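You operate a simulated robot arm through the tools that you are given. There is no shell and no other tool.

The job below is to be done with a simulated two-armed robot. You get a single attempt, and the scene is never put back.

Task
Fit white filter element 10 in pot 2 and pump the pot FULL.
Fine: lock it and shut its drain before you pump; leave the black pot lever alone.

Only the result counts: the job must be done as asked and must still hold three seconds after the hand-in. Knocking over, shifting, dropping, spilling or breaking anything else fails it.

Robot
Two 6-joint arms with fingered hands on one trunk that stands fixed in place. Base frame: the origin is at the foot of the trunk, x ahead of it, y to its left, z up. Lengths are in mm, angles in degrees, forces in N, time in s.
The left shoulder is at [20, 157, 829], the right one opposite. With the tool pointing down near the work surface each hand reaches from about 360 to 840 mm from the base axis, measured 20 degrees to its own side. Payload 4.1 kg a hand.
Tool frame (each hand has its own): the origin (TCP) lies between the finger pads and is the grasp point; the fingertips stand 33 mm ahead of it; z points along the fingers, y is the line along which they close. Largest opening 112 mm; the body of the gripper starts 39 mm behind the TCP. The gripper is a hand of 4 fingers: y runs from the thumb to the fingers, the wrist lies at [-16, -118, -200] in the tool frame, and closing takes about 1.5 s.
Orientation is that of the tool frame in the base frame, as a unit quaternion [w, x, y, z]. With the fingers straight down and the wrist toward the robot, the tool's x, y and z point along [0, 1, 0], [1, 0, 0] and [0, 0, -1] of the base frame.

Tools
- The arms move only by the tool drive_tool. It takes "left_series", "right_series" or both (then of equal length, played together; a hand with none holds still); each is a list of rows, each a list of 6 numbers: the shift along the tool's x, y, z in mm, then the turn, a rotation vector about the tool's x, y, z in degrees. In form: [[x, y, z, ax, ay, az], ...]. A call has 1 to 20 rows; each row is the pose to reach, as a shift and turn from the pose commanded when the call began, along the tool's axes at that moment. "left_hand" and "right_hand" are, for a hand that has rows, the finger opening in mm, from 0 to 112, set as the call begins (left out, the last holds). A row lasts 0.2 s, in which the tool goes at most 50 mm and 8.6 degrees; a call with a longer step from one row to the next is refused whole, and so is a gripper value outside its range. A pose out of reach is approached as far as the arm can. The call stops where the force on the tool passes 40 N (or 10 N more than at its start, if that is more) or the arm is blocked; 0.2 s more then pass. The fingers move at their own pace (about 72 mm/s each) and stop on an object; they squeeze with about 25 N. The grip force told is the motor's: it shows also when the fingers shut on nothing. Time passes only in rows, and 0.2 s behind the last, so rows that repeat a pose let the fingers close. It gives the time, the measured TCP pose, the force on the tool (base axes), the opening and the grip force at its end, in the units of the frame above (readings bear some noise), with the torque about the TCP (base axes, N m) and any sound that the robot's microphone picked up.
- Cameras (640 x 400 px; columns grow to the right, rows downward): "scene" is now at [49.4, 21.1, 1451.5]; the picture's right is [0.25, -0.97, 0.00], its down [-0.64, -0.17, -0.75] and it looks along [0.72, 0.19, -0.66] (base axes); focal length 372 px, centre (320, 200). "left" rides on the left gripper at [-66, -89, -130] in its tool frame; the picture's right is [-0.79, -0.29, 0.54], its down [0.55, -0.71, 0.44] and it looks along [0.26, 0.64, 0.72] (tool axes); focal length 247 px, centre (320, 200). "right" rides on the right gripper at [66, -89, -130] in its tool frame; the picture's right is [-0.79, 0.29, -0.54], its down [-0.55, -0.71, 0.44] and it looks along [-0.26, 0.64, 0.72] (tool axes); focal length 247 px, centre (320, 200).
- get_image(camera): a new picture of that camera. The clock stands still meanwhile.
- curl_fingers(index, middle, ring, thumb_bend, thumb_turn, hand): sets how far each is bent, from 0 (flat) to 100 (curled in); at 30 the hand is open as for a grip, at 70 the pads meet at the TCP. One left out holds its place. A second passes; each finger stops where it meets its share of the squeeze, and holds until it gets a number again. A gripper value or a shape takes the hand back. It gives what a move gives, with no picture; readings hold the bend of each and the force on the fingers (four entries, about 0 where the hand has none), thumb and palm. thumb_turn goes from beside the hand (0) to across from the fingers (100), as for a grip.
- grasp_type(shape, hand): the hand has 4 fingers and takes this shape, open, in about a second: jaw (thumb against the fingers, like two jaws); tri (thumb and two fingers); tip (a fingertip pinch); poke (one finger out to press); point (the index stretched); flat (the hand flat); cup (the hand cupped); fist (a fist). The gripper value then closes the fingers along that shape, each until it touches; the sizes above hold for jaw. It gives what a move gives, with no picture.
- turn_head(pan, tilt): turns the head with the scene camera to pan (to the left, within 86 degrees either way) and tilt (down, from -29 to 69), counted from straight ahead of the robot. It gives what a move gives.
- pixel_to_xyz(camera, pixels): for up to 12 pixels [column, row] of the newest picture of that camera ("zoom" is the newest enlarged one), the place [x, y, z] in the base frame of the surface seen there, good to about 2 mm. The clock stands still meanwhile.
- inspect(camera, box): a new picture of the part [left, top, right, bottom] of that camera's present view, enlarged. The clock stands still meanwhile.
- finish_job(): hands the job in; it is judged then, once.

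Open the grippers and draw the arms clear of the work before you hand the job in, unless the task says otherwise.

The tools are called after ">>>" as name(argument=value, ...) on one line, values as JSON. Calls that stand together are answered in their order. drive_tool: Moves the arms, as the interface text tells. Its arguments: {"type":"object","properties":{"left_series":{"type":"array","items":{"type":"array","items":{"type":"number"}}},"left_hand":{"type":"number"},"right_series":{"type":"array","items":{"type":"array","items":{"type":"number"}}},"right_hand":{"type":"number"}},"required":[]} The other tools are called the same way: grasp_type (shape, hand) gives the hand a shape; curl_fingers (index, middle, ring, thumb_bend, thumb_turn, hand) moves the fingers one by one; turn_head (pan, tilt) turns the head that bears the scene camera; get_image (camera) takes a picture; pixel_to_xyz (camera, pixels) gives the place of the surface under pixels of a picture; inspect (camera, box) takes an enlarged picture of a part of a camera's view; finish_job () hands the job in.

At the start:

```text
time: 0.0
left_ee_pos: [473.4, 335.0, 1145.5]
left_orientation: [0.0, 0.636, 0.772, 0.0]
left_wrist_force: [-0.2, 0.3, -0.3]
left_torque: [0.0, 0.01, -0.03]
left_finger_gap: 111.6
left_grip_force: 0.0
left_shape: jaw
left_bend: [30.0, 30.0, 30.0, 30.0, 98.0]
left_finger forces: [0.1, 0.0, 0.0, 0.0, 0.1, 0.0]
right_ee_pos: [507.2, -145.9, 1133.5]
right_orientation: [0.0, 0.636, 0.771, 0.0]
right_wrist_force: [0.1, -0.1, -0.7]
right_torque: [-0.04, -0.01, 0.0]
right_finger_gap: 112.0
right_grip_force: 0.1
right_shape: jaw
right_bend: [30.0, 30.0, 30.0, 30.0, 98.0]
right_finger forces: [0.1, 0.0, 0.0, 0.0, 0.0, 0.0]
head pan, tilt: [14.7, 41.6]
```

scene: 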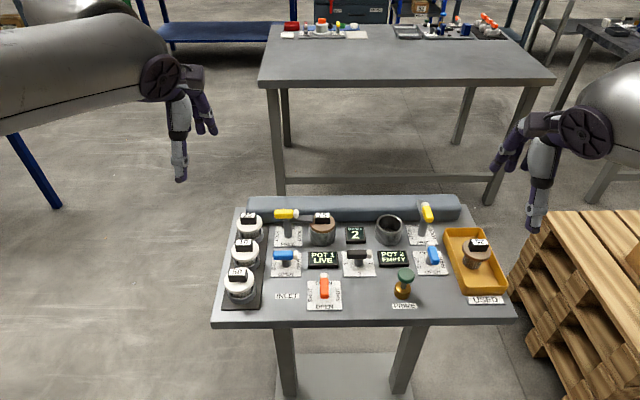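
right: 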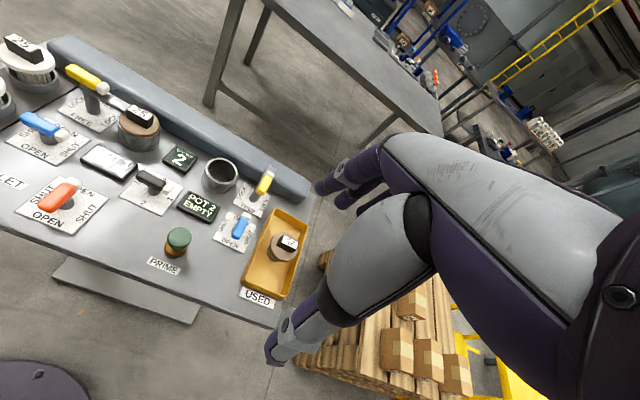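
left: 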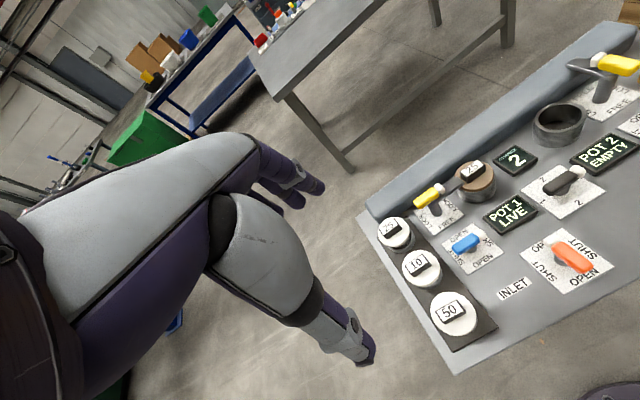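

I see a table with filters on the left rack, two pots, levers. I look closer at the whole panel.

>>> inspect(camera="scene", box=[210, 185, 370, 325])

>>> inspect(camera="scene", box=[340, 185, 520, 325])

```text
2.86 times, centred on (290, 255) of scene
```

zoom: 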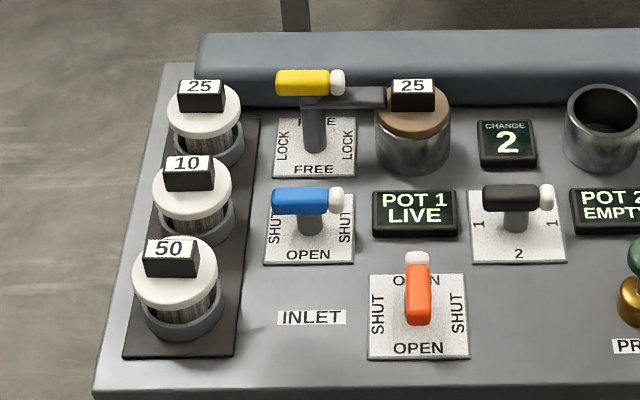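

```text
2.86 times, centred on (430, 255) of scene
```

zoom: 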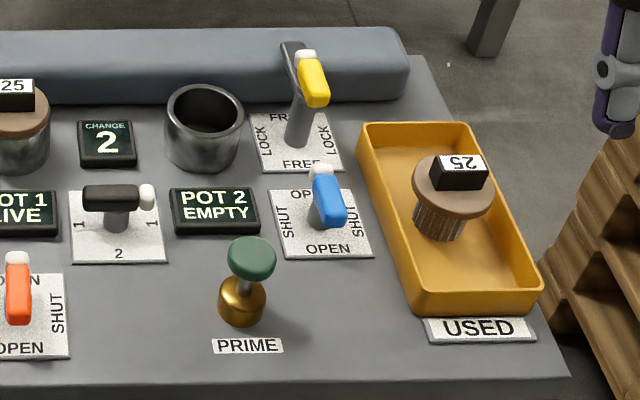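

Pot 2 is the open one, its yellow lever on FREE and blue drain on OPEN; element 10 is the middle one of the rack. I measure the places of items.

>>> pixel_to_xyz(camera="scene", pixels=[[244, 241], [243, 250], [240, 257], [390, 219], [390, 233], [427, 212], [433, 255], [404, 274], [404, 292], [423, 243], [350, 310], [478, 244]])

>>> pixel_to_xyz(camera="zoom", pixels=[[307, 57], [315, 85], [318, 103], [292, 48], [298, 140], [320, 170], [326, 195], [330, 222], [318, 222], [252, 250], [240, 300], [243, 285]])

>>> inspect(camera="scene", box=[220, 205, 280, 305])

```text
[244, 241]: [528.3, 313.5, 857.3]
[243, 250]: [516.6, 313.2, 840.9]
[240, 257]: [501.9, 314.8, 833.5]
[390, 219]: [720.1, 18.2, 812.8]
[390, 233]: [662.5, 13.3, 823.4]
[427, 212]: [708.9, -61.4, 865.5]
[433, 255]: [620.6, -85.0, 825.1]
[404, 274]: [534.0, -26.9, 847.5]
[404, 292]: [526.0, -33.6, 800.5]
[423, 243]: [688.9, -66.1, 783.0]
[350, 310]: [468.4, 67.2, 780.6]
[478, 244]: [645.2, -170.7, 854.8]
```

```text
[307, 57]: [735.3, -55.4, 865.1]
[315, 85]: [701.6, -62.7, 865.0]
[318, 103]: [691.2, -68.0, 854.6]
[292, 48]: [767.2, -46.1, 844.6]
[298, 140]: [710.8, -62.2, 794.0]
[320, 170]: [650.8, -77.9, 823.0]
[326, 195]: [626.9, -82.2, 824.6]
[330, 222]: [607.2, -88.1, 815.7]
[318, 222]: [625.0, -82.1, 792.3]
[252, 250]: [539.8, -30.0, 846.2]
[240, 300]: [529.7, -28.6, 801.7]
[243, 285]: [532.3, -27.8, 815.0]
```

```text
4.00 times, centred on (250, 255) of scene
```

zoom: 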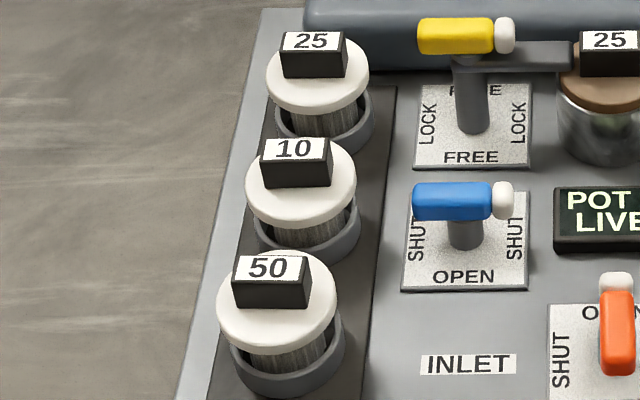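

I measure the element's tab, its cap, the neighbouring caps and the pot 2 rim.

>>> pixel_to_xyz(camera="zoom", pixels=[[265, 137], [330, 137], [262, 158], [328, 158], [262, 180], [328, 185], [247, 190], [354, 190], [300, 220], [300, 235], [300, 255], [380, 250]])

>>> inspect(camera="scene", box=[365, 195, 445, 245])

```text
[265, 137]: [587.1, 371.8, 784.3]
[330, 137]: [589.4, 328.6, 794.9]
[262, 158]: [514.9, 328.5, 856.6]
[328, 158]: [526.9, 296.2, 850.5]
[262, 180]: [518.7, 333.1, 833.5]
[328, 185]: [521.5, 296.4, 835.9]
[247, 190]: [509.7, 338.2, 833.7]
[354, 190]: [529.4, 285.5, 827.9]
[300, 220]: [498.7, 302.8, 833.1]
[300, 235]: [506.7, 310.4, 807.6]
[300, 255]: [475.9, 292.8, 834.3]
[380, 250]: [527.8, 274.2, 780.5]
```

```text
8.00 times, centred on (405, 220) of scene
```

zoom: 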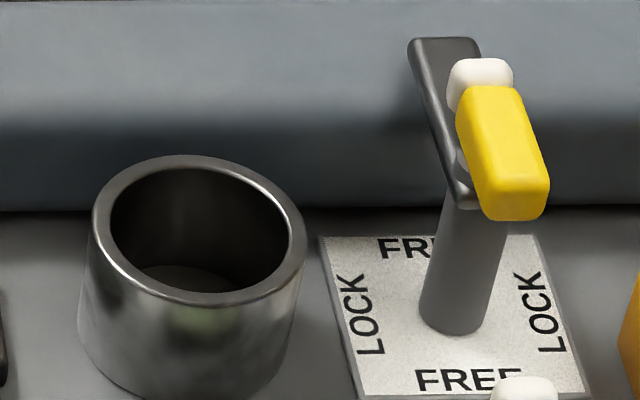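

>>> pixel_to_xyz(camera="zoom", pixels=[[98, 225], [298, 235], [190, 161], [200, 298], [160, 160], [240, 170], [120, 280], [270, 285], [190, 280], [440, 50], [470, 195], [430, 80]])

>>> inspect(camera="right", box=[160, 140, 320, 300])

>>> inspect(camera="left", box=[350, 150, 550, 350])

```text
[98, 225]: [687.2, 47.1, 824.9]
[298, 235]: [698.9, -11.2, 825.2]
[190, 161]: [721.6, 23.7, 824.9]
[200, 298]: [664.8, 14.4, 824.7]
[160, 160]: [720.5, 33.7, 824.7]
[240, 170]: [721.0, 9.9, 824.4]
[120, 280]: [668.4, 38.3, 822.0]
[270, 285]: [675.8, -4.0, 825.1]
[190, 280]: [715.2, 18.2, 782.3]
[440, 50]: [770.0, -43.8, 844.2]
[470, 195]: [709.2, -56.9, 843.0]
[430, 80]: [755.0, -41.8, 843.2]
```

```text
2.50 times, centred on (240, 220) of right
```

zoom: 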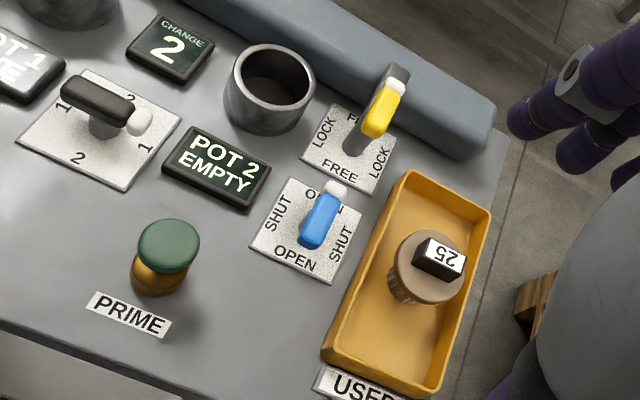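

```text
2.00 times, centred on (450, 250) of left
```

zoom: 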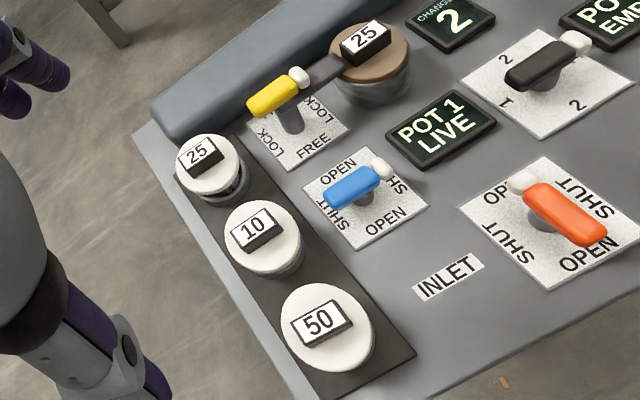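

Pot 2's rim centre is about (693, 18, 825) and element 10's tab about (522, 312, 838–857). I bring the left hand over element 10, high, to look closely.

>>> drive_tool(left_series=[[-10, 10, 40, 0, 0, 0], [-20, 20, 80, 0, 0, 0], [-28, 32, 120, 0, 0, 0], [-34, 44, 150, 0, 0, 0], [-34, 44, 150, 0, 0, 0]], left_hand=60)

>>> get_image(camera="left")

>>> get_image(camera="scene")

```text
time: 1.2
left_ee_pos: [522.9, 308.1, 994.7]
left_orientation: [0.0, 0.637, 0.771, -0.001]
left_wrist_force: [0.5, 0.2, 1.0]
left_torque: [-0.01, -0.01, 0.0]
left_finger_gap: 60.1
left_grip_force: 0.0
left_shape: jaw
left_bend: [76.0, 43.0, 39.0, 68.0, 100.0]
left_finger forces: [0.0, 0.0, 0.0, 0.0, 0.0, 0.0]
right_ee_pos: [507.0, -146.9, 1132.3]
right_orientation: [0.0, 0.636, 0.772, 0.0]
right_wrist_force: [-0.8, 0.8, 0.1]
right_torque: [-0.01, -0.06, -0.02]
right_finger_gap: 111.6
right_grip_force: 0.1
right_shape: jaw
right_bend: [30.0, 30.0, 30.0, 30.0, 98.0]
right_finger forces: [0.0, 0.1, 0.0, 0.0, 0.0, 0.0]
head pan, tilt: [14.7, 41.6]
```

```text
taken
```

left: 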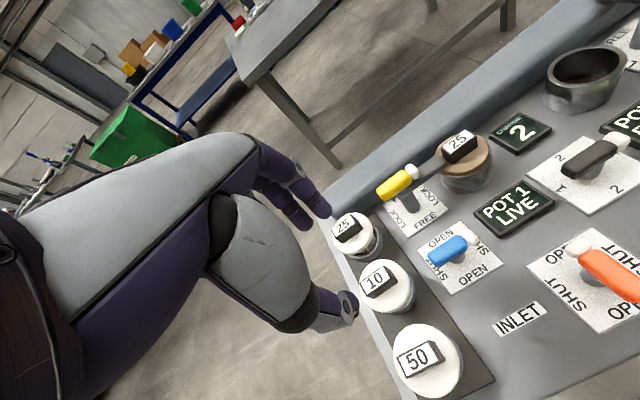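

```text
taken
```

scene: 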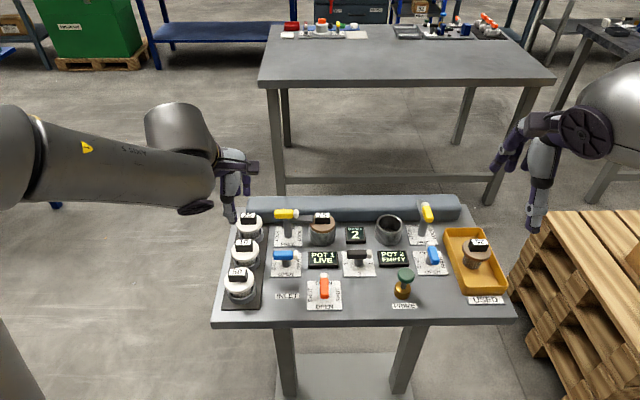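

The hand is above the rack; element 10 shows near (385, 283) in the left view. I take an enlarged view and measure the tab.

>>> inspect(camera="left", box=[320, 200, 480, 400])

>>> inspect(camera="left", box=[345, 245, 425, 325])

```text
2.00 times, centred on (400, 300) of left
```

zoom: 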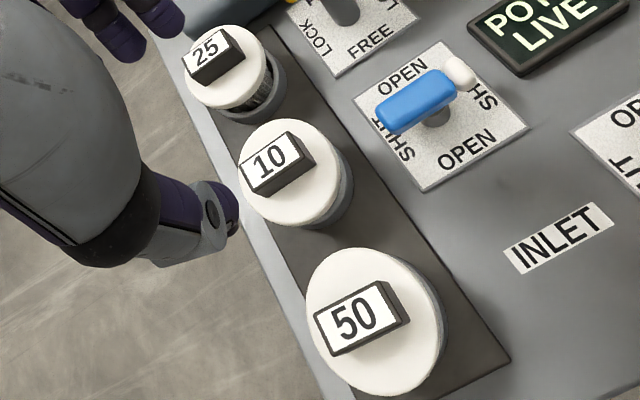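

```text
5.00 times, centred on (385, 285) of left
```

zoom: 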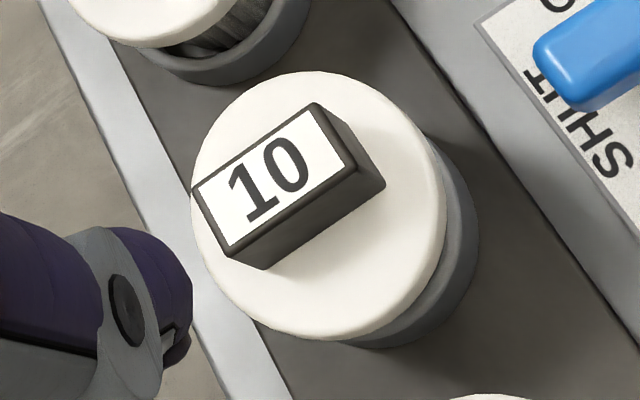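

I measure the four tab-top corners and cap edge points in this enlarged view.

>>> pixel_to_xyz(camera="zoom", pixels=[[197, 190], [315, 108], [350, 168], [230, 248], [272, 178], [300, 80], [435, 200], [330, 334], [205, 260], [300, 262], [370, 200], [345, 330]])

```text
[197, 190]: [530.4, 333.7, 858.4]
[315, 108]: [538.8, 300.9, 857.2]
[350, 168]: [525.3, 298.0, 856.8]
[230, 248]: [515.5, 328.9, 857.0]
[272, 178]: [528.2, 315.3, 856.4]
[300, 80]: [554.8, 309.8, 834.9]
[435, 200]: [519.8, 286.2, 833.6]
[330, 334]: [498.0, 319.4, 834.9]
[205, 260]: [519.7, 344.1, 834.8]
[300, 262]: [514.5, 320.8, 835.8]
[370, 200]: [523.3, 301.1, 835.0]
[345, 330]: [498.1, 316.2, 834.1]
```

The tab is 33 × 15 mm, centre (527, 315), top 857, base 835, yawed about 15.5°. I turn the hand 4.3° to match it, shift over it, and look at the finger shape.

>>> drive_tool(left_series=[[3, 2.7, 15, 0, 0, -2.2], [6.2, 5.4, 30, 0, 0, -4.3], [6.2, 5.4, 40, 0, 0, -4.3], [6.2, 5.4, 40, 0, 0, -4.3], [6.2, 5.4, 40, 0, 0, -4.3]], left_hand=60)

>>> get_image(camera="left")

>>> inspect(camera="scene", box=[180, 140, 300, 300])

```text
time: 2.4
left_ee_pos: [527.3, 315.1, 954.6]
left_orientation: [0.0, 0.607, 0.795, 0.001]
left_wrist_force: [-0.3, -0.2, -0.4]
left_torque: [-0.04, 0.03, 0.02]
left_finger_gap: 60.2
left_grip_force: 0.0
left_shape: jaw
left_bend: [76.0, 43.0, 39.0, 68.0, 100.0]
left_finger forces: [0.0, 0.0, 0.1, 0.0, 0.0, 0.0]
right_ee_pos: [507.2, -146.1, 1133.9]
right_orientation: [0.0, 0.637, 0.771, 0.0]
right_wrist_force: [0.1, 0.0, 0.1]
right_torque: [0.05, 0.0, -0.02]
right_finger_gap: 111.5
right_grip_force: 0.0
right_shape: jaw
right_bend: [30.0, 30.0, 30.0, 30.0, 98.0]
right_finger forces: [0.1, 0.0, 0.1, 0.0, 0.1, 0.0]
head pan, tilt: [14.7, 41.6]
```

```text
taken
```

left: 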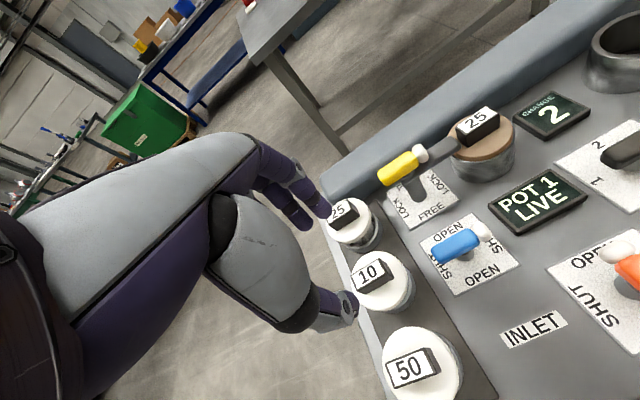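

```text
2.50 times, centred on (240, 220) of scene
```

zoom: 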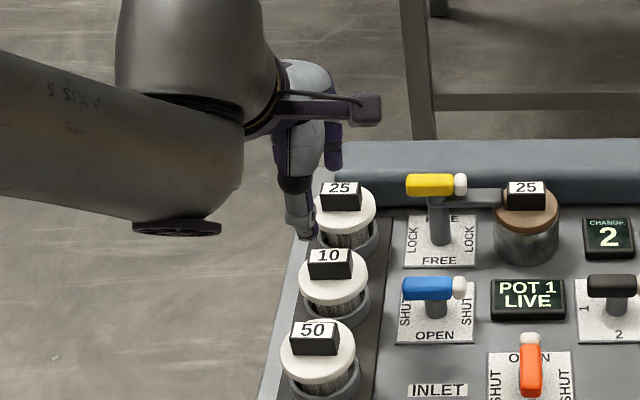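

The hand is aligned above element 10. I narrow the opening to 44 mm and come down to just above the tab, then look.

>>> drive_tool(left_series=[[0, 0, 15, 0, 0, 0], [0, 0, 30, 0, 0, 0], [0, 0, 45, 0, 0, 0], [0, 0, 52, 0, 0, 0], [0, 0, 52, 0, 0, 0]], left_hand=44)

>>> get_image(camera="left")

>>> inspect(camera="scene", box=[200, 180, 300, 300])

```text
time: 3.6
left_ee_pos: [527.9, 316.5, 903.1]
left_orientation: [0.0, 0.608, 0.794, 0.0]
left_wrist_force: [0.0, 0.3, 0.7]
left_torque: [0.03, -0.05, 0.01]
left_finger_gap: 44.4
left_grip_force: 0.0
left_shape: jaw
left_bend: [76.0, 49.0, 46.0, 73.0, 100.0]
left_finger forces: [0.1, 0.0, 0.1, 0.1, 0.1, 0.0]
right_ee_pos: [507.1, -147.2, 1132.4]
right_orientation: [0.0, 0.637, 0.771, 0.0]
right_wrist_force: [-0.1, 0.6, -1.5]
right_torque: [-0.03, -0.04, 0.0]
right_finger_gap: 111.6
right_grip_force: 0.1
right_shape: jaw
right_bend: [30.0, 30.0, 30.0, 30.0, 98.0]
right_finger forces: [0.0, 0.1, 0.0, 0.0, 0.1, 0.0]
head pan, tilt: [14.7, 41.6]
```

```text
taken
```

left: 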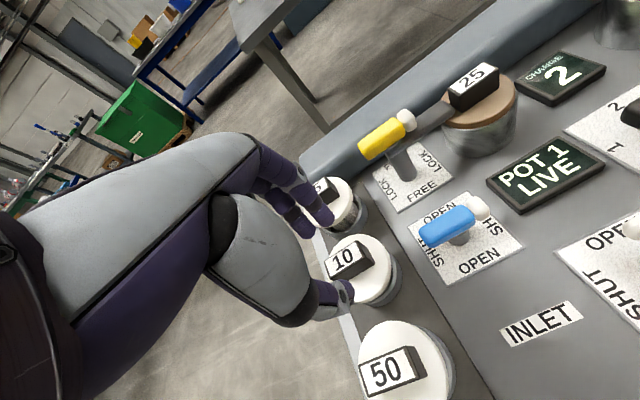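

```text
3.33 times, centred on (250, 240) of scene
```

zoom: 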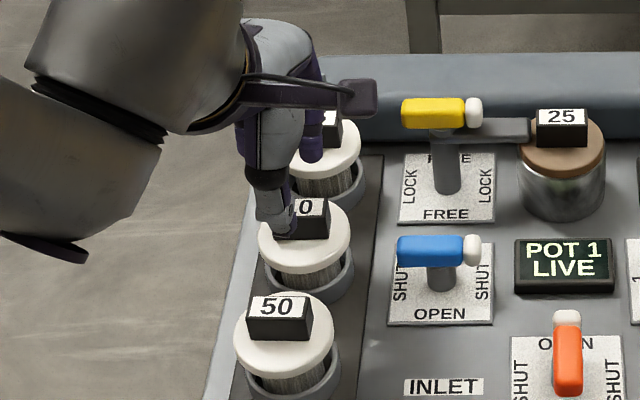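

I measure where the fingertip surfaces and the 25 tab actually are, from the enlarged left view.

>>> inspect(camera="left", box=[260, 150, 400, 330])

```text
2.22 times, centred on (330, 240) of left
```

zoom: 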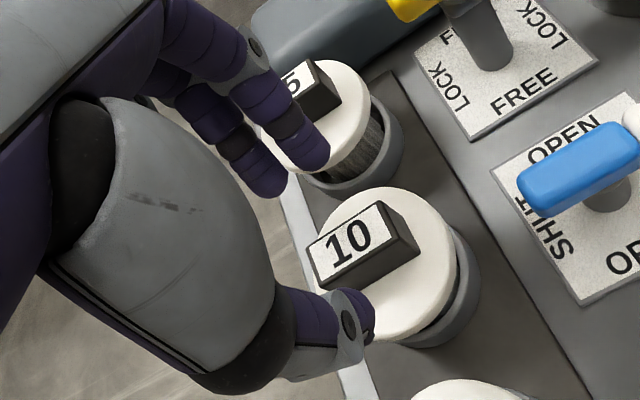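

>>> pixel_to_xyz(camera="zoom", pixels=[[320, 160], [300, 140], [278, 185], [265, 160], [365, 310], [362, 335], [345, 340], [318, 100], [300, 75], [350, 240], [245, 130], [240, 60]])

```text
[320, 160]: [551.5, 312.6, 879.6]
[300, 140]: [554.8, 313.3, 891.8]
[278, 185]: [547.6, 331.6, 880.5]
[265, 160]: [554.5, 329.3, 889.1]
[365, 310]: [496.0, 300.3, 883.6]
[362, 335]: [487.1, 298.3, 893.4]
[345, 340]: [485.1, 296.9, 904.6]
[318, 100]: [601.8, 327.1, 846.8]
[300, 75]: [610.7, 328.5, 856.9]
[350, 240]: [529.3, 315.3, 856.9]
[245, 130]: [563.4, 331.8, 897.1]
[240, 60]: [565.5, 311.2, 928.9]
```

The fingers straddle the tab with room: neighbours' tabs stand about 80 mm off. I descend 30 mm so the fingertips come next to the tab, just above the cap.

>>> drive_tool(left_series=[[0, 0, 10, 0, 0, 0], [0, 0, 20, 0, 0, 0], [0, 0, 26, 0, 0, 0], [0, 0, 30, 0, 0, 0]])

>>> inspect(camera="left", box=[260, 150, 400, 330])

>>> inspect(camera="scene", box=[200, 200, 300, 300])

```text
time: 4.6
left_ee_pos: [525.3, 316.0, 873.5]
left_orientation: [0.0, 0.608, 0.794, 0.0]
left_wrist_force: [0.8, -0.1, 0.1]
left_torque: [-0.02, 0.0, 0.01]
left_finger_gap: 44.5
left_grip_force: 0.0
left_shape: jaw
left_bend: [76.0, 49.0, 46.0, 73.0, 100.0]
left_finger forces: [0.0, 0.1, 0.1, 0.0, 0.0, 0.0]
right_ee_pos: [507.2, -145.5, 1133.6]
right_orientation: [0.0, 0.637, 0.771, -0.001]
right_wrist_force: [-0.1, -0.1, 0.9]
right_torque: [-0.01, 0.05, 0.0]
right_finger_gap: 111.8
right_grip_force: 0.1
right_shape: jaw
right_bend: [30.0, 30.0, 30.0, 30.0, 98.0]
right_finger forces: [0.0, 0.0, 0.0, 0.0, 0.0, 0.0]
head pan, tilt: [14.7, 41.6]
```

```text
2.22 times, centred on (330, 240) of left
```

zoom: 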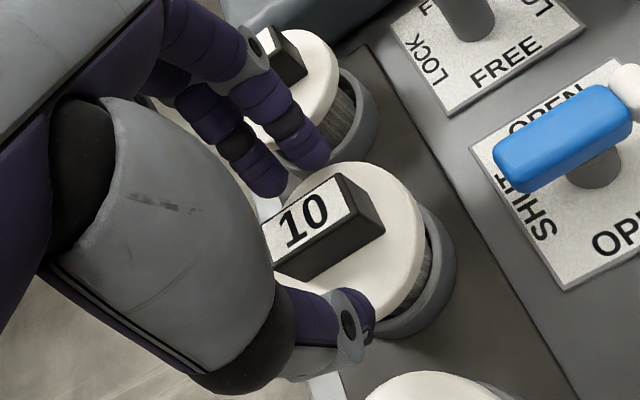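

```text
4.00 times, centred on (250, 250) of scene
```

zoom: 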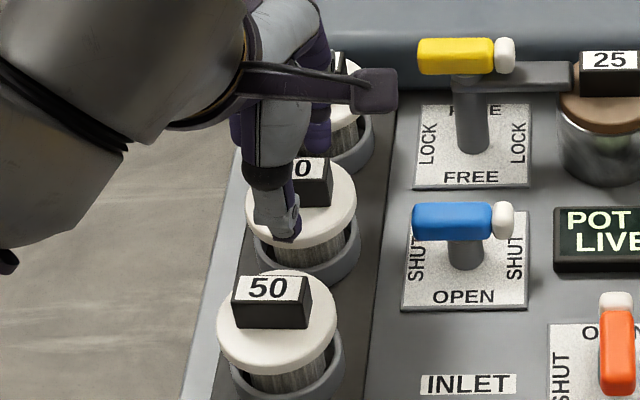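

I check the fingertips' heights relative to the tab before closing.

>>> pixel_to_xyz(camera="zoom", pixels=[[320, 163], [326, 150], [278, 190], [262, 165], [368, 312], [372, 325], [362, 340], [345, 210], [290, 230], [365, 195]])

```text
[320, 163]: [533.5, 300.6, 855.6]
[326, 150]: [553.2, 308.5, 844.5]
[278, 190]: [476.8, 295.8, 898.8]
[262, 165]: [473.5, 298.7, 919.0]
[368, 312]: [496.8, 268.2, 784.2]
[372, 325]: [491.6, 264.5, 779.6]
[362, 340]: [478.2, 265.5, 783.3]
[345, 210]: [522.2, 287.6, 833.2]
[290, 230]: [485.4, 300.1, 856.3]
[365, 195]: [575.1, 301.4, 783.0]
```

>>> inspect(camera="left", box=[300, 200, 380, 310])

```text
3.64 times, centred on (340, 255) of left
```

zoom: 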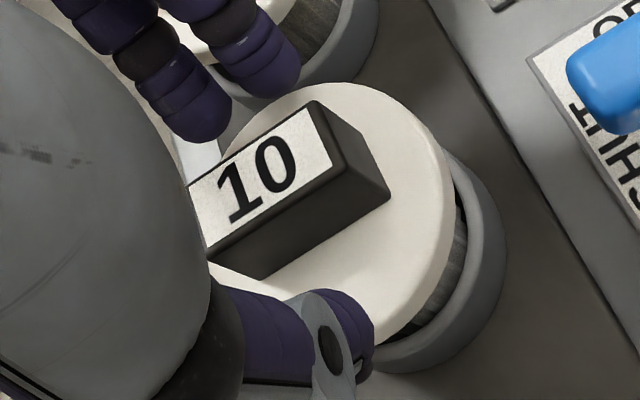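

The enlarged left view shows tips at (285, 85), (210, 130) and the thumb tip at (365, 350). I measure these.

>>> pixel_to_xyz(camera="zoom", pixels=[[285, 90], [292, 70], [210, 135], [195, 120], [350, 310], [366, 350], [360, 370], [330, 340], [320, 105], [345, 165]])

```text
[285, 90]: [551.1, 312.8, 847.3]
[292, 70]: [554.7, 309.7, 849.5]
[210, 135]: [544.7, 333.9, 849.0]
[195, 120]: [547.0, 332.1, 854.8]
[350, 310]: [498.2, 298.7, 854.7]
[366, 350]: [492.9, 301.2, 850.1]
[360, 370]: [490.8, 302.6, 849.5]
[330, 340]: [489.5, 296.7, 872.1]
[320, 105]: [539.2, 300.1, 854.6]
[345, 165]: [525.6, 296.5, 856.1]
```

Tips stand near z 845, overlapping the tab's upper 12 mm. I go 4 mm lower and close.

>>> drive_tool(left_series=[[0, 1, 2, 0, 0, 0], [0, 1, 4, 0, 0, 0]])

>>> drive_tool(left_series=[[0, 0, 0, 0, 0, 0], [0, 0, 0, 0, 0, 0], [0, 0, 0, 0, 0, 0], [0, 0, 0, 0, 0, 0], [0, 0, 0, 0, 0, 0], [0, 0, 0, 0, 0, 0], [0, 0, 0, 0, 0, 0]], left_hand=0)

>>> inspect(camera="left", box=[280, 180, 400, 330])

>>> inspect(camera="scene", box=[200, 200, 300, 300])

```text
time: 5.2
left_ee_pos: [528.0, 316.2, 869.4]
left_orientation: [0.0, 0.607, 0.794, 0.0]
left_wrist_force: [0.4, 0.3, 0.4]
left_torque: [-0.03, 0.03, 0.01]
left_finger_gap: 44.5
left_grip_force: 0.0
left_shape: jaw
left_bend: [76.0, 49.0, 46.0, 73.0, 100.0]
left_finger forces: [0.0, 0.0, 0.1, 0.1, 0.0, 0.0]
right_ee_pos: [506.6, -145.6, 1135.6]
right_orientation: [0.0, 0.637, 0.771, -0.001]
right_wrist_force: [0.9, -0.1, 0.4]
right_torque: [-0.01, -0.02, -0.03]
right_finger_gap: 111.3
right_grip_force: 0.1
right_shape: jaw
right_bend: [30.0, 30.0, 30.0, 30.0, 98.0]
right_finger forces: [0.0, 0.0, 0.0, 0.1, 0.0, 0.1]
head pan, tilt: [14.7, 41.6]
```

```text
time: 6.8
left_ee_pos: [526.8, 315.7, 870.0]
left_orientation: [0.0, 0.607, 0.795, 0.0]
left_wrist_force: [0.7, -0.6, -0.6]
left_torque: [0.02, -0.06, -0.02]
left_finger_gap: 13.9
left_grip_force: 24.8
left_shape: jaw
left_bend: [73.0, 63.0, 69.0, 74.0, 100.0]
left_finger forces: [13.3, 8.0, 0.0, 0.0, 21.1, 0.0]
right_ee_pos: [507.2, -145.3, 1134.1]
right_orientation: [0.0, 0.637, 0.77, 0.0]
right_wrist_force: [-0.5, -0.1, 0.7]
right_torque: [0.0, 0.03, 0.01]
right_finger_gap: 111.5
right_grip_force: 0.0
right_shape: jaw
right_bend: [30.0, 30.0, 30.0, 30.0, 98.0]
right_finger forces: [0.1, 0.1, 0.0, 0.1, 0.0, 0.0]
head pan, tilt: [14.7, 41.6]
```

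```text
2.67 times, centred on (340, 255) of left
```

zoom: 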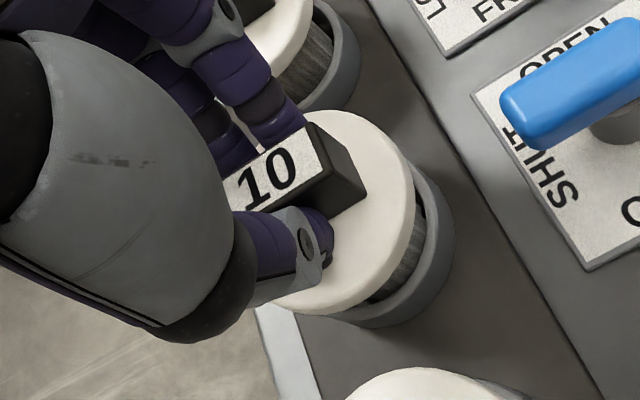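

```text
4.00 times, centred on (250, 250) of scene
```

zoom: 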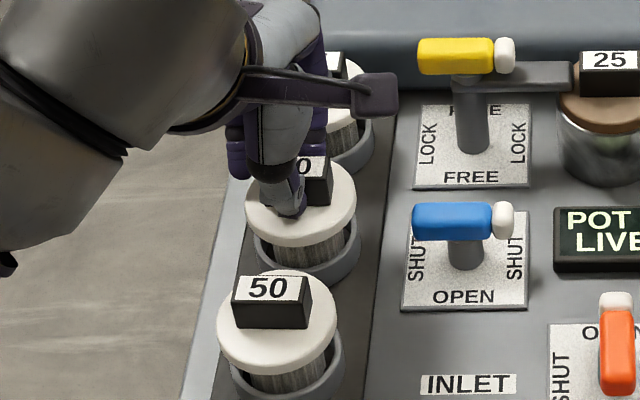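

Gripped: opening 13.9 mm with index, middle and thumb loaded. I lift straight up gently and look.

>>> drive_tool(left_series=[[0, 0, -4, 0, 0, 0], [0, 0, -10, 0, 0, 0], [0, 0, -20, 0, 0, 0], [0, 0, -35, 0, 0, 0], [0, 0, -55, 0, 0, 0], [0, 0, -75, 0, 0, 0], [0, 0, -95, 0, 0, 0], [0, 0, -95, 0, 0, 0]])

>>> get_image(camera="left")

>>> inspect(camera="scene", box=[180, 140, 320, 300])

```text
time: 8.6
left_ee_pos: [526.7, 316.1, 964.9]
left_orientation: [0.0, 0.608, 0.794, 0.0]
left_wrist_force: [0.8, 0.5, -1.1]
left_torque: [-0.03, 0.02, 0.0]
left_finger_gap: 13.2
left_grip_force: 24.8
left_shape: jaw
left_bend: [73.0, 63.0, 69.0, 74.0, 100.0]
left_finger forces: [13.1, 8.0, 0.0, 0.0, 21.2, 0.1]
right_ee_pos: [507.9, -144.9, 1132.7]
right_orientation: [0.0, 0.636, 0.771, 0.001]
right_wrist_force: [0.0, 0.0, -0.1]
right_torque: [0.0, 0.04, -0.03]
right_finger_gap: 111.7
right_grip_force: 0.1
right_shape: jaw
right_bend: [30.0, 30.0, 30.0, 30.0, 98.0]
right_finger forces: [0.0, 0.0, 0.1, 0.1, 0.0, 0.0]
head pan, tilt: [14.7, 41.6]
```

```text
taken
```

left: 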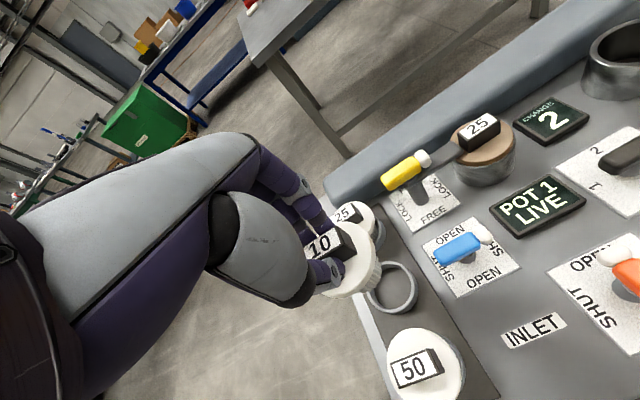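

```text
2.50 times, centred on (250, 220) of scene
```

zoom: 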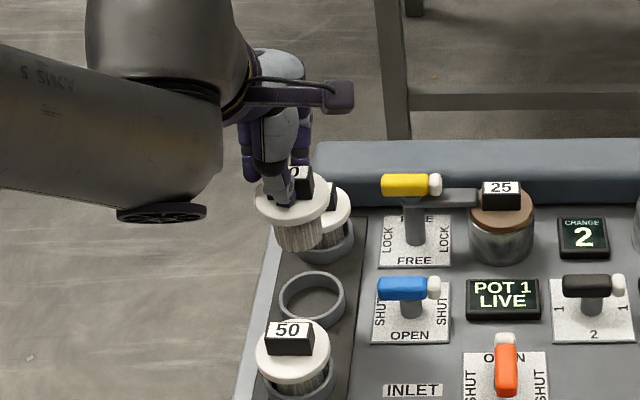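

The element hangs upright in the grip. I raise 25 mm more and carry it across to above pot 2.

>>> drive_tool(left_series=[[0, 0, -25, 0, 0, 0], [-20, 5, -30, 0, 0, 0], [-50, 12.4, -30, 0, 0, 0], [-85, 21, -30, 0, 0, 0], [-120, 29.7, -30, 0, 0, 0], [-155, 38.3, -30, 0, 0, 0], [-190, 47, -30, 0, 0, 0], [-225, 55.6, -30, 0, 0, 0], [-260, 64.3, -30, 0, 0, 0], [-290, 71.7, -30, 0, 0, 0], [-315, 77.9, -30, 0, 0, 0], [-330.8, 81.8, -30, 0, 0, 0], [-330.8, 81.8, -30, 0, 0, 0]])

>>> get_image(camera="left")

>>> get_image(camera="scene")

>>> get_image(camera="right")

```text
time: 11.4
left_ee_pos: [694.5, 18.4, 994.2]
left_orientation: [-0.001, 0.607, 0.795, 0.0]
left_wrist_force: [-0.6, 0.1, -1.3]
left_torque: [0.02, 0.0, 0.0]
left_finger_gap: 13.6
left_grip_force: 24.7
left_shape: jaw
left_bend: [73.0, 63.0, 69.0, 74.0, 100.0]
left_finger forces: [13.0, 8.1, 0.1, 0.0, 21.1, 0.0]
right_ee_pos: [506.7, -145.8, 1132.9]
right_orientation: [0.001, 0.637, 0.771, 0.0]
right_wrist_force: [-0.7, 0.4, -0.7]
right_torque: [-0.01, 0.01, 0.02]
right_finger_gap: 111.7
right_grip_force: 0.1
right_shape: jaw
right_bend: [30.0, 30.0, 30.0, 30.0, 98.0]
right_finger forces: [0.1, 0.0, 0.0, 0.1, 0.0, 0.0]
head pan, tilt: [14.7, 41.6]
```

```text
taken
```

left: 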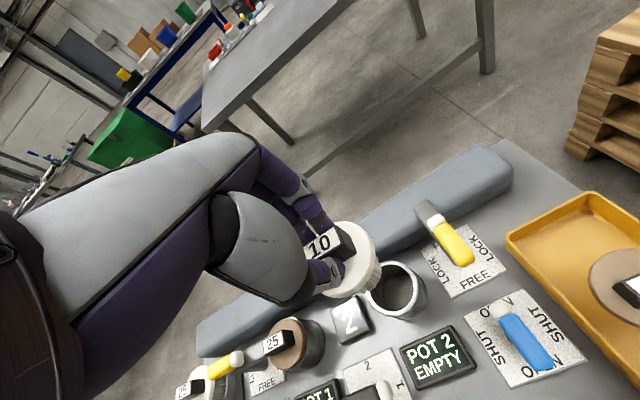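

```text
taken
```

scene: 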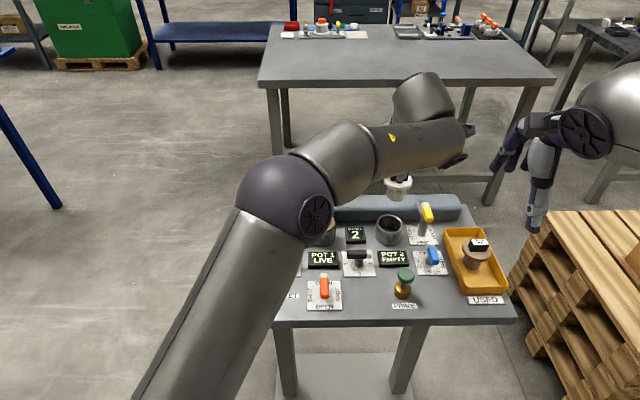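

```text
taken
```

right: 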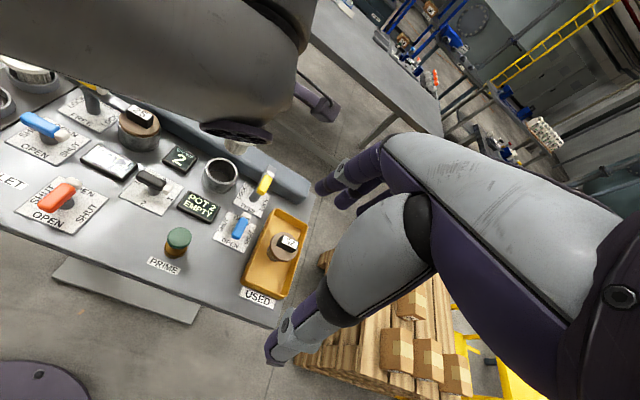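

The element is above pot 2. I measure the arm's lower link heights, the cap's position, and the pot rim from the left view.

>>> pixel_to_xyz(camera="right", pixels=[[230, 128], [200, 110], [150, 90], [100, 75], [50, 65], [10, 50], [245, 140]])

>>> pixel_to_xyz(camera="scene", pixels=[[320, 210], [315, 240], [290, 260], [275, 300], [400, 180], [397, 193], [450, 160]])

>>> inspect(camera="left", box=[320, 210, 440, 330])

```text
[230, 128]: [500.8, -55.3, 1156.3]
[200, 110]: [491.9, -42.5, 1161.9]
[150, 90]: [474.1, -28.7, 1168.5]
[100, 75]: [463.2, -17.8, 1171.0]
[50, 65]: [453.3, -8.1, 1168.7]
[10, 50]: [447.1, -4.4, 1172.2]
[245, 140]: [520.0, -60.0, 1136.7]
```

```text
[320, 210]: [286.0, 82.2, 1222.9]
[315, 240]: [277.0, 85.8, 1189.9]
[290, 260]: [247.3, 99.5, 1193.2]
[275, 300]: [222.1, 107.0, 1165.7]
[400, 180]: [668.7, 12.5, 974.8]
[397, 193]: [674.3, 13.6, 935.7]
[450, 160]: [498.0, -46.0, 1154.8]
```

```text
3.33 times, centred on (380, 270) of left
```

zoom: 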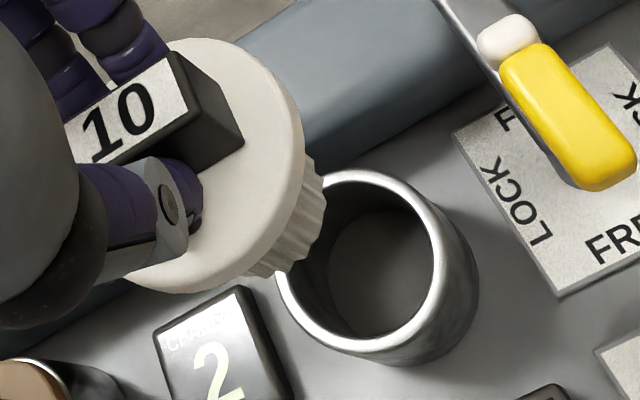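

I measure cap edge points and rim mid-points of the pot in this enlarged view.

>>> pixel_to_xyz(camera="zoom", pixels=[[180, 45], [245, 75], [284, 150], [262, 235], [200, 283], [150, 285], [355, 174], [410, 200], [438, 260], [424, 325], [375, 354], [300, 320]])

```text
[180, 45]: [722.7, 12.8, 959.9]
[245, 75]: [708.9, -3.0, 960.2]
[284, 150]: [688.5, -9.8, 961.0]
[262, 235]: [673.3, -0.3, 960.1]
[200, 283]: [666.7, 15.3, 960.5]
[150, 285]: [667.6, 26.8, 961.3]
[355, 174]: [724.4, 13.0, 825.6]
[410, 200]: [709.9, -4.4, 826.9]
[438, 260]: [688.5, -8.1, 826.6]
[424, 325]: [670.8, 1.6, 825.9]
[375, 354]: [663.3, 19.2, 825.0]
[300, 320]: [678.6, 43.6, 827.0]
```

Cap centre (694.5, 18.4) and rim centre (about 693.7, 19) agree within noise. I descend 70 mm with a small correction and look again.

>>> drive_tool(left_series=[[0.5, -0.4, 20, 0, 0, 0], [0.5, -0.4, 40, 0, 0, 0], [0.5, -0.4, 60, 0, 0, 0], [0.5, -0.4, 70, 0, 0, 0], [0.5, -0.4, 70, 0, 0, 0]])

>>> inspect(camera="scene", box=[350, 170, 450, 250])

>>> inspect(camera="left", box=[310, 200, 430, 320])

```text
time: 12.6
left_ee_pos: [694.7, 19.9, 923.4]
left_orientation: [0.0, 0.607, 0.795, 0.001]
left_wrist_force: [1.4, 0.8, -0.6]
left_torque: [-0.02, -0.03, 0.0]
left_finger_gap: 13.9
left_grip_force: 25.4
left_shape: jaw
left_bend: [73.0, 63.0, 69.0, 74.0, 100.0]
left_finger forces: [13.0, 8.1, 0.0, 0.1, 21.0, 0.0]
right_ee_pos: [507.4, -145.6, 1133.6]
right_orientation: [0.0, 0.637, 0.771, 0.0]
right_wrist_force: [0.8, -0.6, -0.2]
right_torque: [-0.05, -0.01, -0.01]
right_finger_gap: 111.6
right_grip_force: 0.0
right_shape: jaw
right_bend: [30.0, 30.0, 30.0, 30.0, 98.0]
right_finger forces: [0.0, 0.1, 0.0, 0.1, 0.0, 0.0]
head pan, tilt: [14.7, 41.6]
```

```text
5.00 times, centred on (400, 210) of scene
```

zoom: 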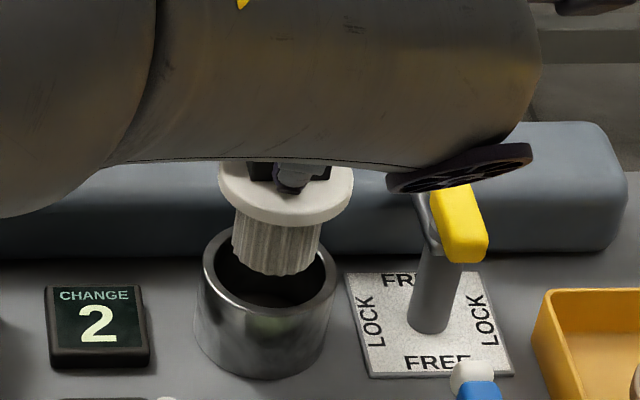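

```text
3.33 times, centred on (370, 260) of left
```

zoom: 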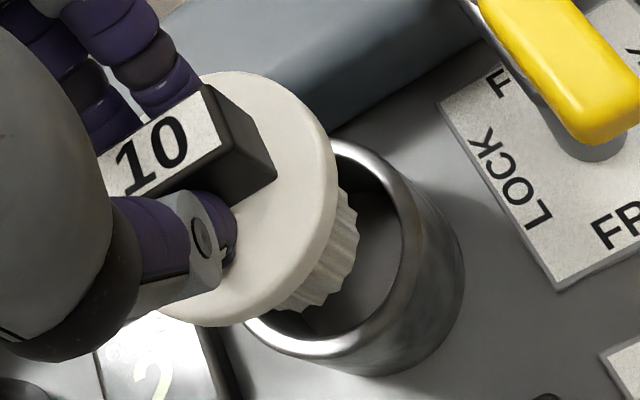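

Body is well centred over the bore (about 38 mm body against a 50 mm bore). I descend 40 mm more.

>>> drive_tool(left_series=[[0, 0, 10, 0, 0, 0], [0, 0, 20, 0, 0, 0], [0, 0, 30, 0, 0, 0], [0, 0, 37, 0, 0, 0], [0, 0, 40, 0, 0, 0], [0, 0, 40, 0, 0, 0]])

>>> inspect(camera="scene", box=[350, 170, 450, 250])

>>> inspect(camera="left", box=[310, 200, 430, 320])

```text
time: 14.0
left_ee_pos: [693.2, 20.2, 884.3]
left_orientation: [0.0, 0.607, 0.795, 0.0]
left_wrist_force: [0.3, 0.2, -0.7]
left_torque: [0.0, 0.0, -0.02]
left_finger_gap: 13.6
left_grip_force: 24.9
left_shape: jaw
left_bend: [73.0, 63.0, 69.0, 74.0, 100.0]
left_finger forces: [13.0, 8.1, 0.0, 0.0, 21.0, 0.1]
right_ee_pos: [507.5, -144.4, 1133.5]
right_orientation: [0.0, 0.638, 0.77, 0.0]
right_wrist_force: [-0.1, 0.0, -0.5]
right_torque: [0.01, -0.01, 0.01]
right_finger_gap: 111.5
right_grip_force: 0.0
right_shape: jaw
right_bend: [30.0, 30.0, 30.0, 30.0, 98.0]
right_finger forces: [0.0, 0.0, 0.1, 0.0, 0.0, 0.0]
head pan, tilt: [14.7, 41.6]
```

```text
5.00 times, centred on (400, 210) of scene
```

zoom: 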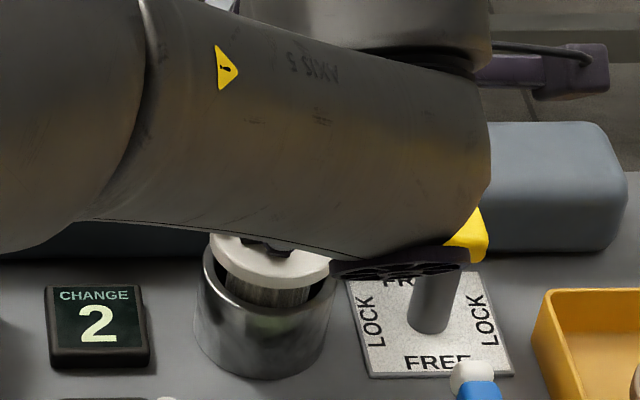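

```text
3.33 times, centred on (370, 260) of left
```

zoom: 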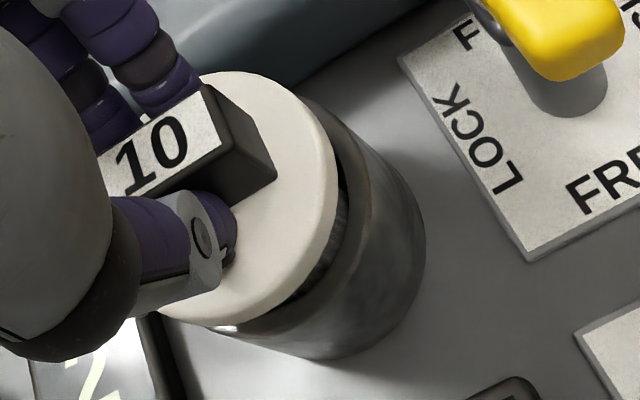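

The body is inside the bore; the cap is some 12 mm above the rim. I creep down in small steps watching the force.

>>> drive_tool(left_series=[[0, 0, 3, 0, 0, 0], [0, 0, 6, 0, 0, 0], [0, 0, 8, 0, 0, 0], [0, 0, 9, 0, 0, 0]])

>>> drive_tool(left_series=[[0, 0, 1, 0, 0, 0], [0, 0, 2, 0, 0, 0]])

>>> inspect(camera="left", box=[310, 200, 430, 320])

```text
time: 15.0
left_ee_pos: [695.3, 19.7, 875.9]
left_orientation: [0.0, 0.607, 0.795, 0.0]
left_wrist_force: [0.2, -0.4, -0.5]
left_torque: [-0.02, 0.02, -0.02]
left_finger_gap: 13.4
left_grip_force: 25.1
left_shape: jaw
left_bend: [73.0, 63.0, 69.0, 74.0, 100.0]
left_finger forces: [13.0, 8.0, 0.1, 0.1, 21.0, 0.0]
right_ee_pos: [508.6, -146.1, 1133.8]
right_orientation: [0.0, 0.637, 0.771, 0.0]
right_wrist_force: [0.0, 0.5, -0.8]
right_torque: [-0.02, -0.02, 0.03]
right_finger_gap: 111.8
right_grip_force: 0.1
right_shape: jaw
right_bend: [30.0, 30.0, 30.0, 30.0, 98.0]
right_finger forces: [0.0, 0.0, 0.0, 0.0, 0.0, 0.0]
head pan, tilt: [14.7, 41.6]
```

```text
time: 15.6
left_ee_pos: [693.7, 18.9, 873.1]
left_orientation: [0.0, 0.608, 0.794, -0.001]
left_wrist_force: [0.1, 0.0, -0.7]
left_torque: [0.03, 0.02, 0.01]
left_finger_gap: 13.5
left_grip_force: 24.9
left_shape: jaw
left_bend: [73.0, 63.0, 69.0, 74.0, 100.0]
left_finger forces: [13.1, 8.1, 0.0, 0.1, 21.0, 0.0]
right_ee_pos: [507.2, -146.2, 1133.4]
right_orientation: [0.0, 0.637, 0.771, 0.0]
right_wrist_force: [0.0, -0.2, -0.3]
right_torque: [-0.03, -0.01, -0.04]
right_finger_gap: 111.6
right_grip_force: 0.0
right_shape: jaw
right_bend: [30.0, 30.0, 30.0, 30.0, 98.0]
right_finger forces: [0.1, 0.0, 0.0, 0.1, 0.0, 0.1]
head pan, tilt: [14.7, 41.6]
```

```text
3.33 times, centred on (370, 260) of left
```

zoom: 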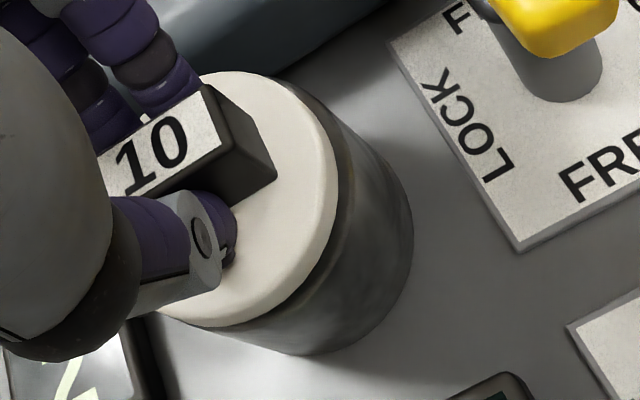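

No force yet and the cap is nearly on the rim; I continue down 1 mm at a time.

>>> drive_tool(left_series=[[0, 0, 1, 0, 0, 0], [0, 0, 1.5, 0, 0, 0]])

>>> drive_tool(left_series=[[0, 0, 0.7, 0, 0, 0], [0, 0, 1.5, 0, 0, 0]])

>>> drive_tool(left_series=[[0, 0, 0.7, 0, 0, 0], [0, 0, 1.5, 0, 0, 0]])

>>> inspect(camera="left", box=[310, 200, 430, 320])

```text
time: 16.2
left_ee_pos: [693.8, 19.3, 871.5]
left_orientation: [-0.001, 0.607, 0.795, 0.0]
left_wrist_force: [0.4, 0.3, -0.3]
left_torque: [0.0, 0.03, -0.03]
left_finger_gap: 13.7
left_grip_force: 25.3
left_shape: jaw
left_bend: [73.0, 63.0, 69.0, 74.0, 100.0]
left_finger forces: [13.0, 8.1, 0.0, 0.0, 21.0, 0.0]
right_ee_pos: [507.0, -146.6, 1133.7]
right_orientation: [-0.001, 0.637, 0.771, -0.001]
right_wrist_force: [0.4, 0.0, -0.2]
right_torque: [0.02, -0.01, -0.03]
right_finger_gap: 111.8
right_grip_force: 0.1
right_shape: jaw
right_bend: [30.0, 30.0, 30.0, 30.0, 98.0]
right_finger forces: [0.0, 0.0, 0.0, 0.1, 0.0, 0.0]
head pan, tilt: [14.7, 41.6]
```

```text
time: 16.8
left_ee_pos: [692.5, 19.2, 870.4]
left_orientation: [0.001, 0.608, 0.794, 0.0]
left_wrist_force: [0.1, 0.1, -1.4]
left_torque: [-0.01, 0.02, -0.01]
left_finger_gap: 13.8
left_grip_force: 25.2
left_shape: jaw
left_bend: [73.0, 63.0, 69.0, 74.0, 100.0]
left_finger forces: [13.1, 8.1, 0.1, 0.0, 21.0, 0.0]
right_ee_pos: [508.0, -146.0, 1133.3]
right_orientation: [0.0, 0.636, 0.771, 0.0]
right_wrist_force: [-0.2, -0.3, -0.5]
right_torque: [0.01, 0.06, -0.04]
right_finger_gap: 111.7
right_grip_force: 0.1
right_shape: jaw
right_bend: [30.0, 30.0, 30.0, 30.0, 98.0]
right_finger forces: [0.0, 0.0, 0.1, 0.0, 0.0, 0.0]
head pan, tilt: [14.7, 41.6]
```

```text
time: 17.4
left_ee_pos: [692.4, 18.4, 869.7]
left_orientation: [0.0, 0.607, 0.795, 0.0]
left_wrist_force: [-0.4, -0.3, -0.7]
left_torque: [-0.02, 0.01, 0.0]
left_finger_gap: 13.6
left_grip_force: 24.9
left_shape: jaw
left_bend: [73.0, 63.0, 69.0, 74.0, 100.0]
left_finger forces: [13.0, 8.1, 0.0, 0.0, 21.1, 0.0]
right_ee_pos: [507.0, -145.6, 1133.8]
right_orientation: [0.0, 0.637, 0.771, 0.0]
right_wrist_force: [0.0, -0.4, 0.6]
right_torque: [-0.01, 0.0, -0.03]
right_finger_gap: 111.4
right_grip_force: 0.0
right_shape: jaw
right_bend: [30.0, 30.0, 30.0, 30.0, 98.0]
right_finger forces: [0.0, 0.0, 0.0, 0.0, 0.1, 0.1]
head pan, tilt: [14.7, 41.6]
```

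```text
3.33 times, centred on (370, 260) of left
```

zoom: 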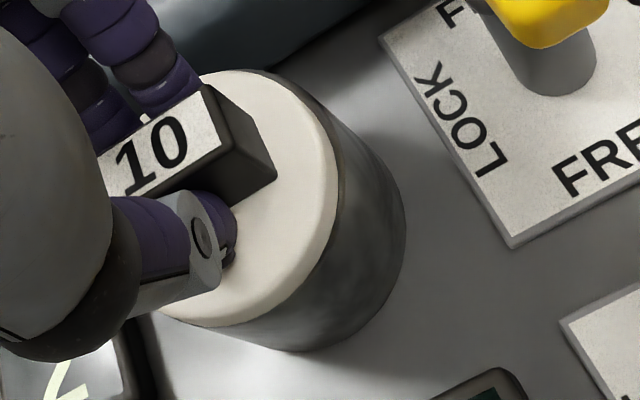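

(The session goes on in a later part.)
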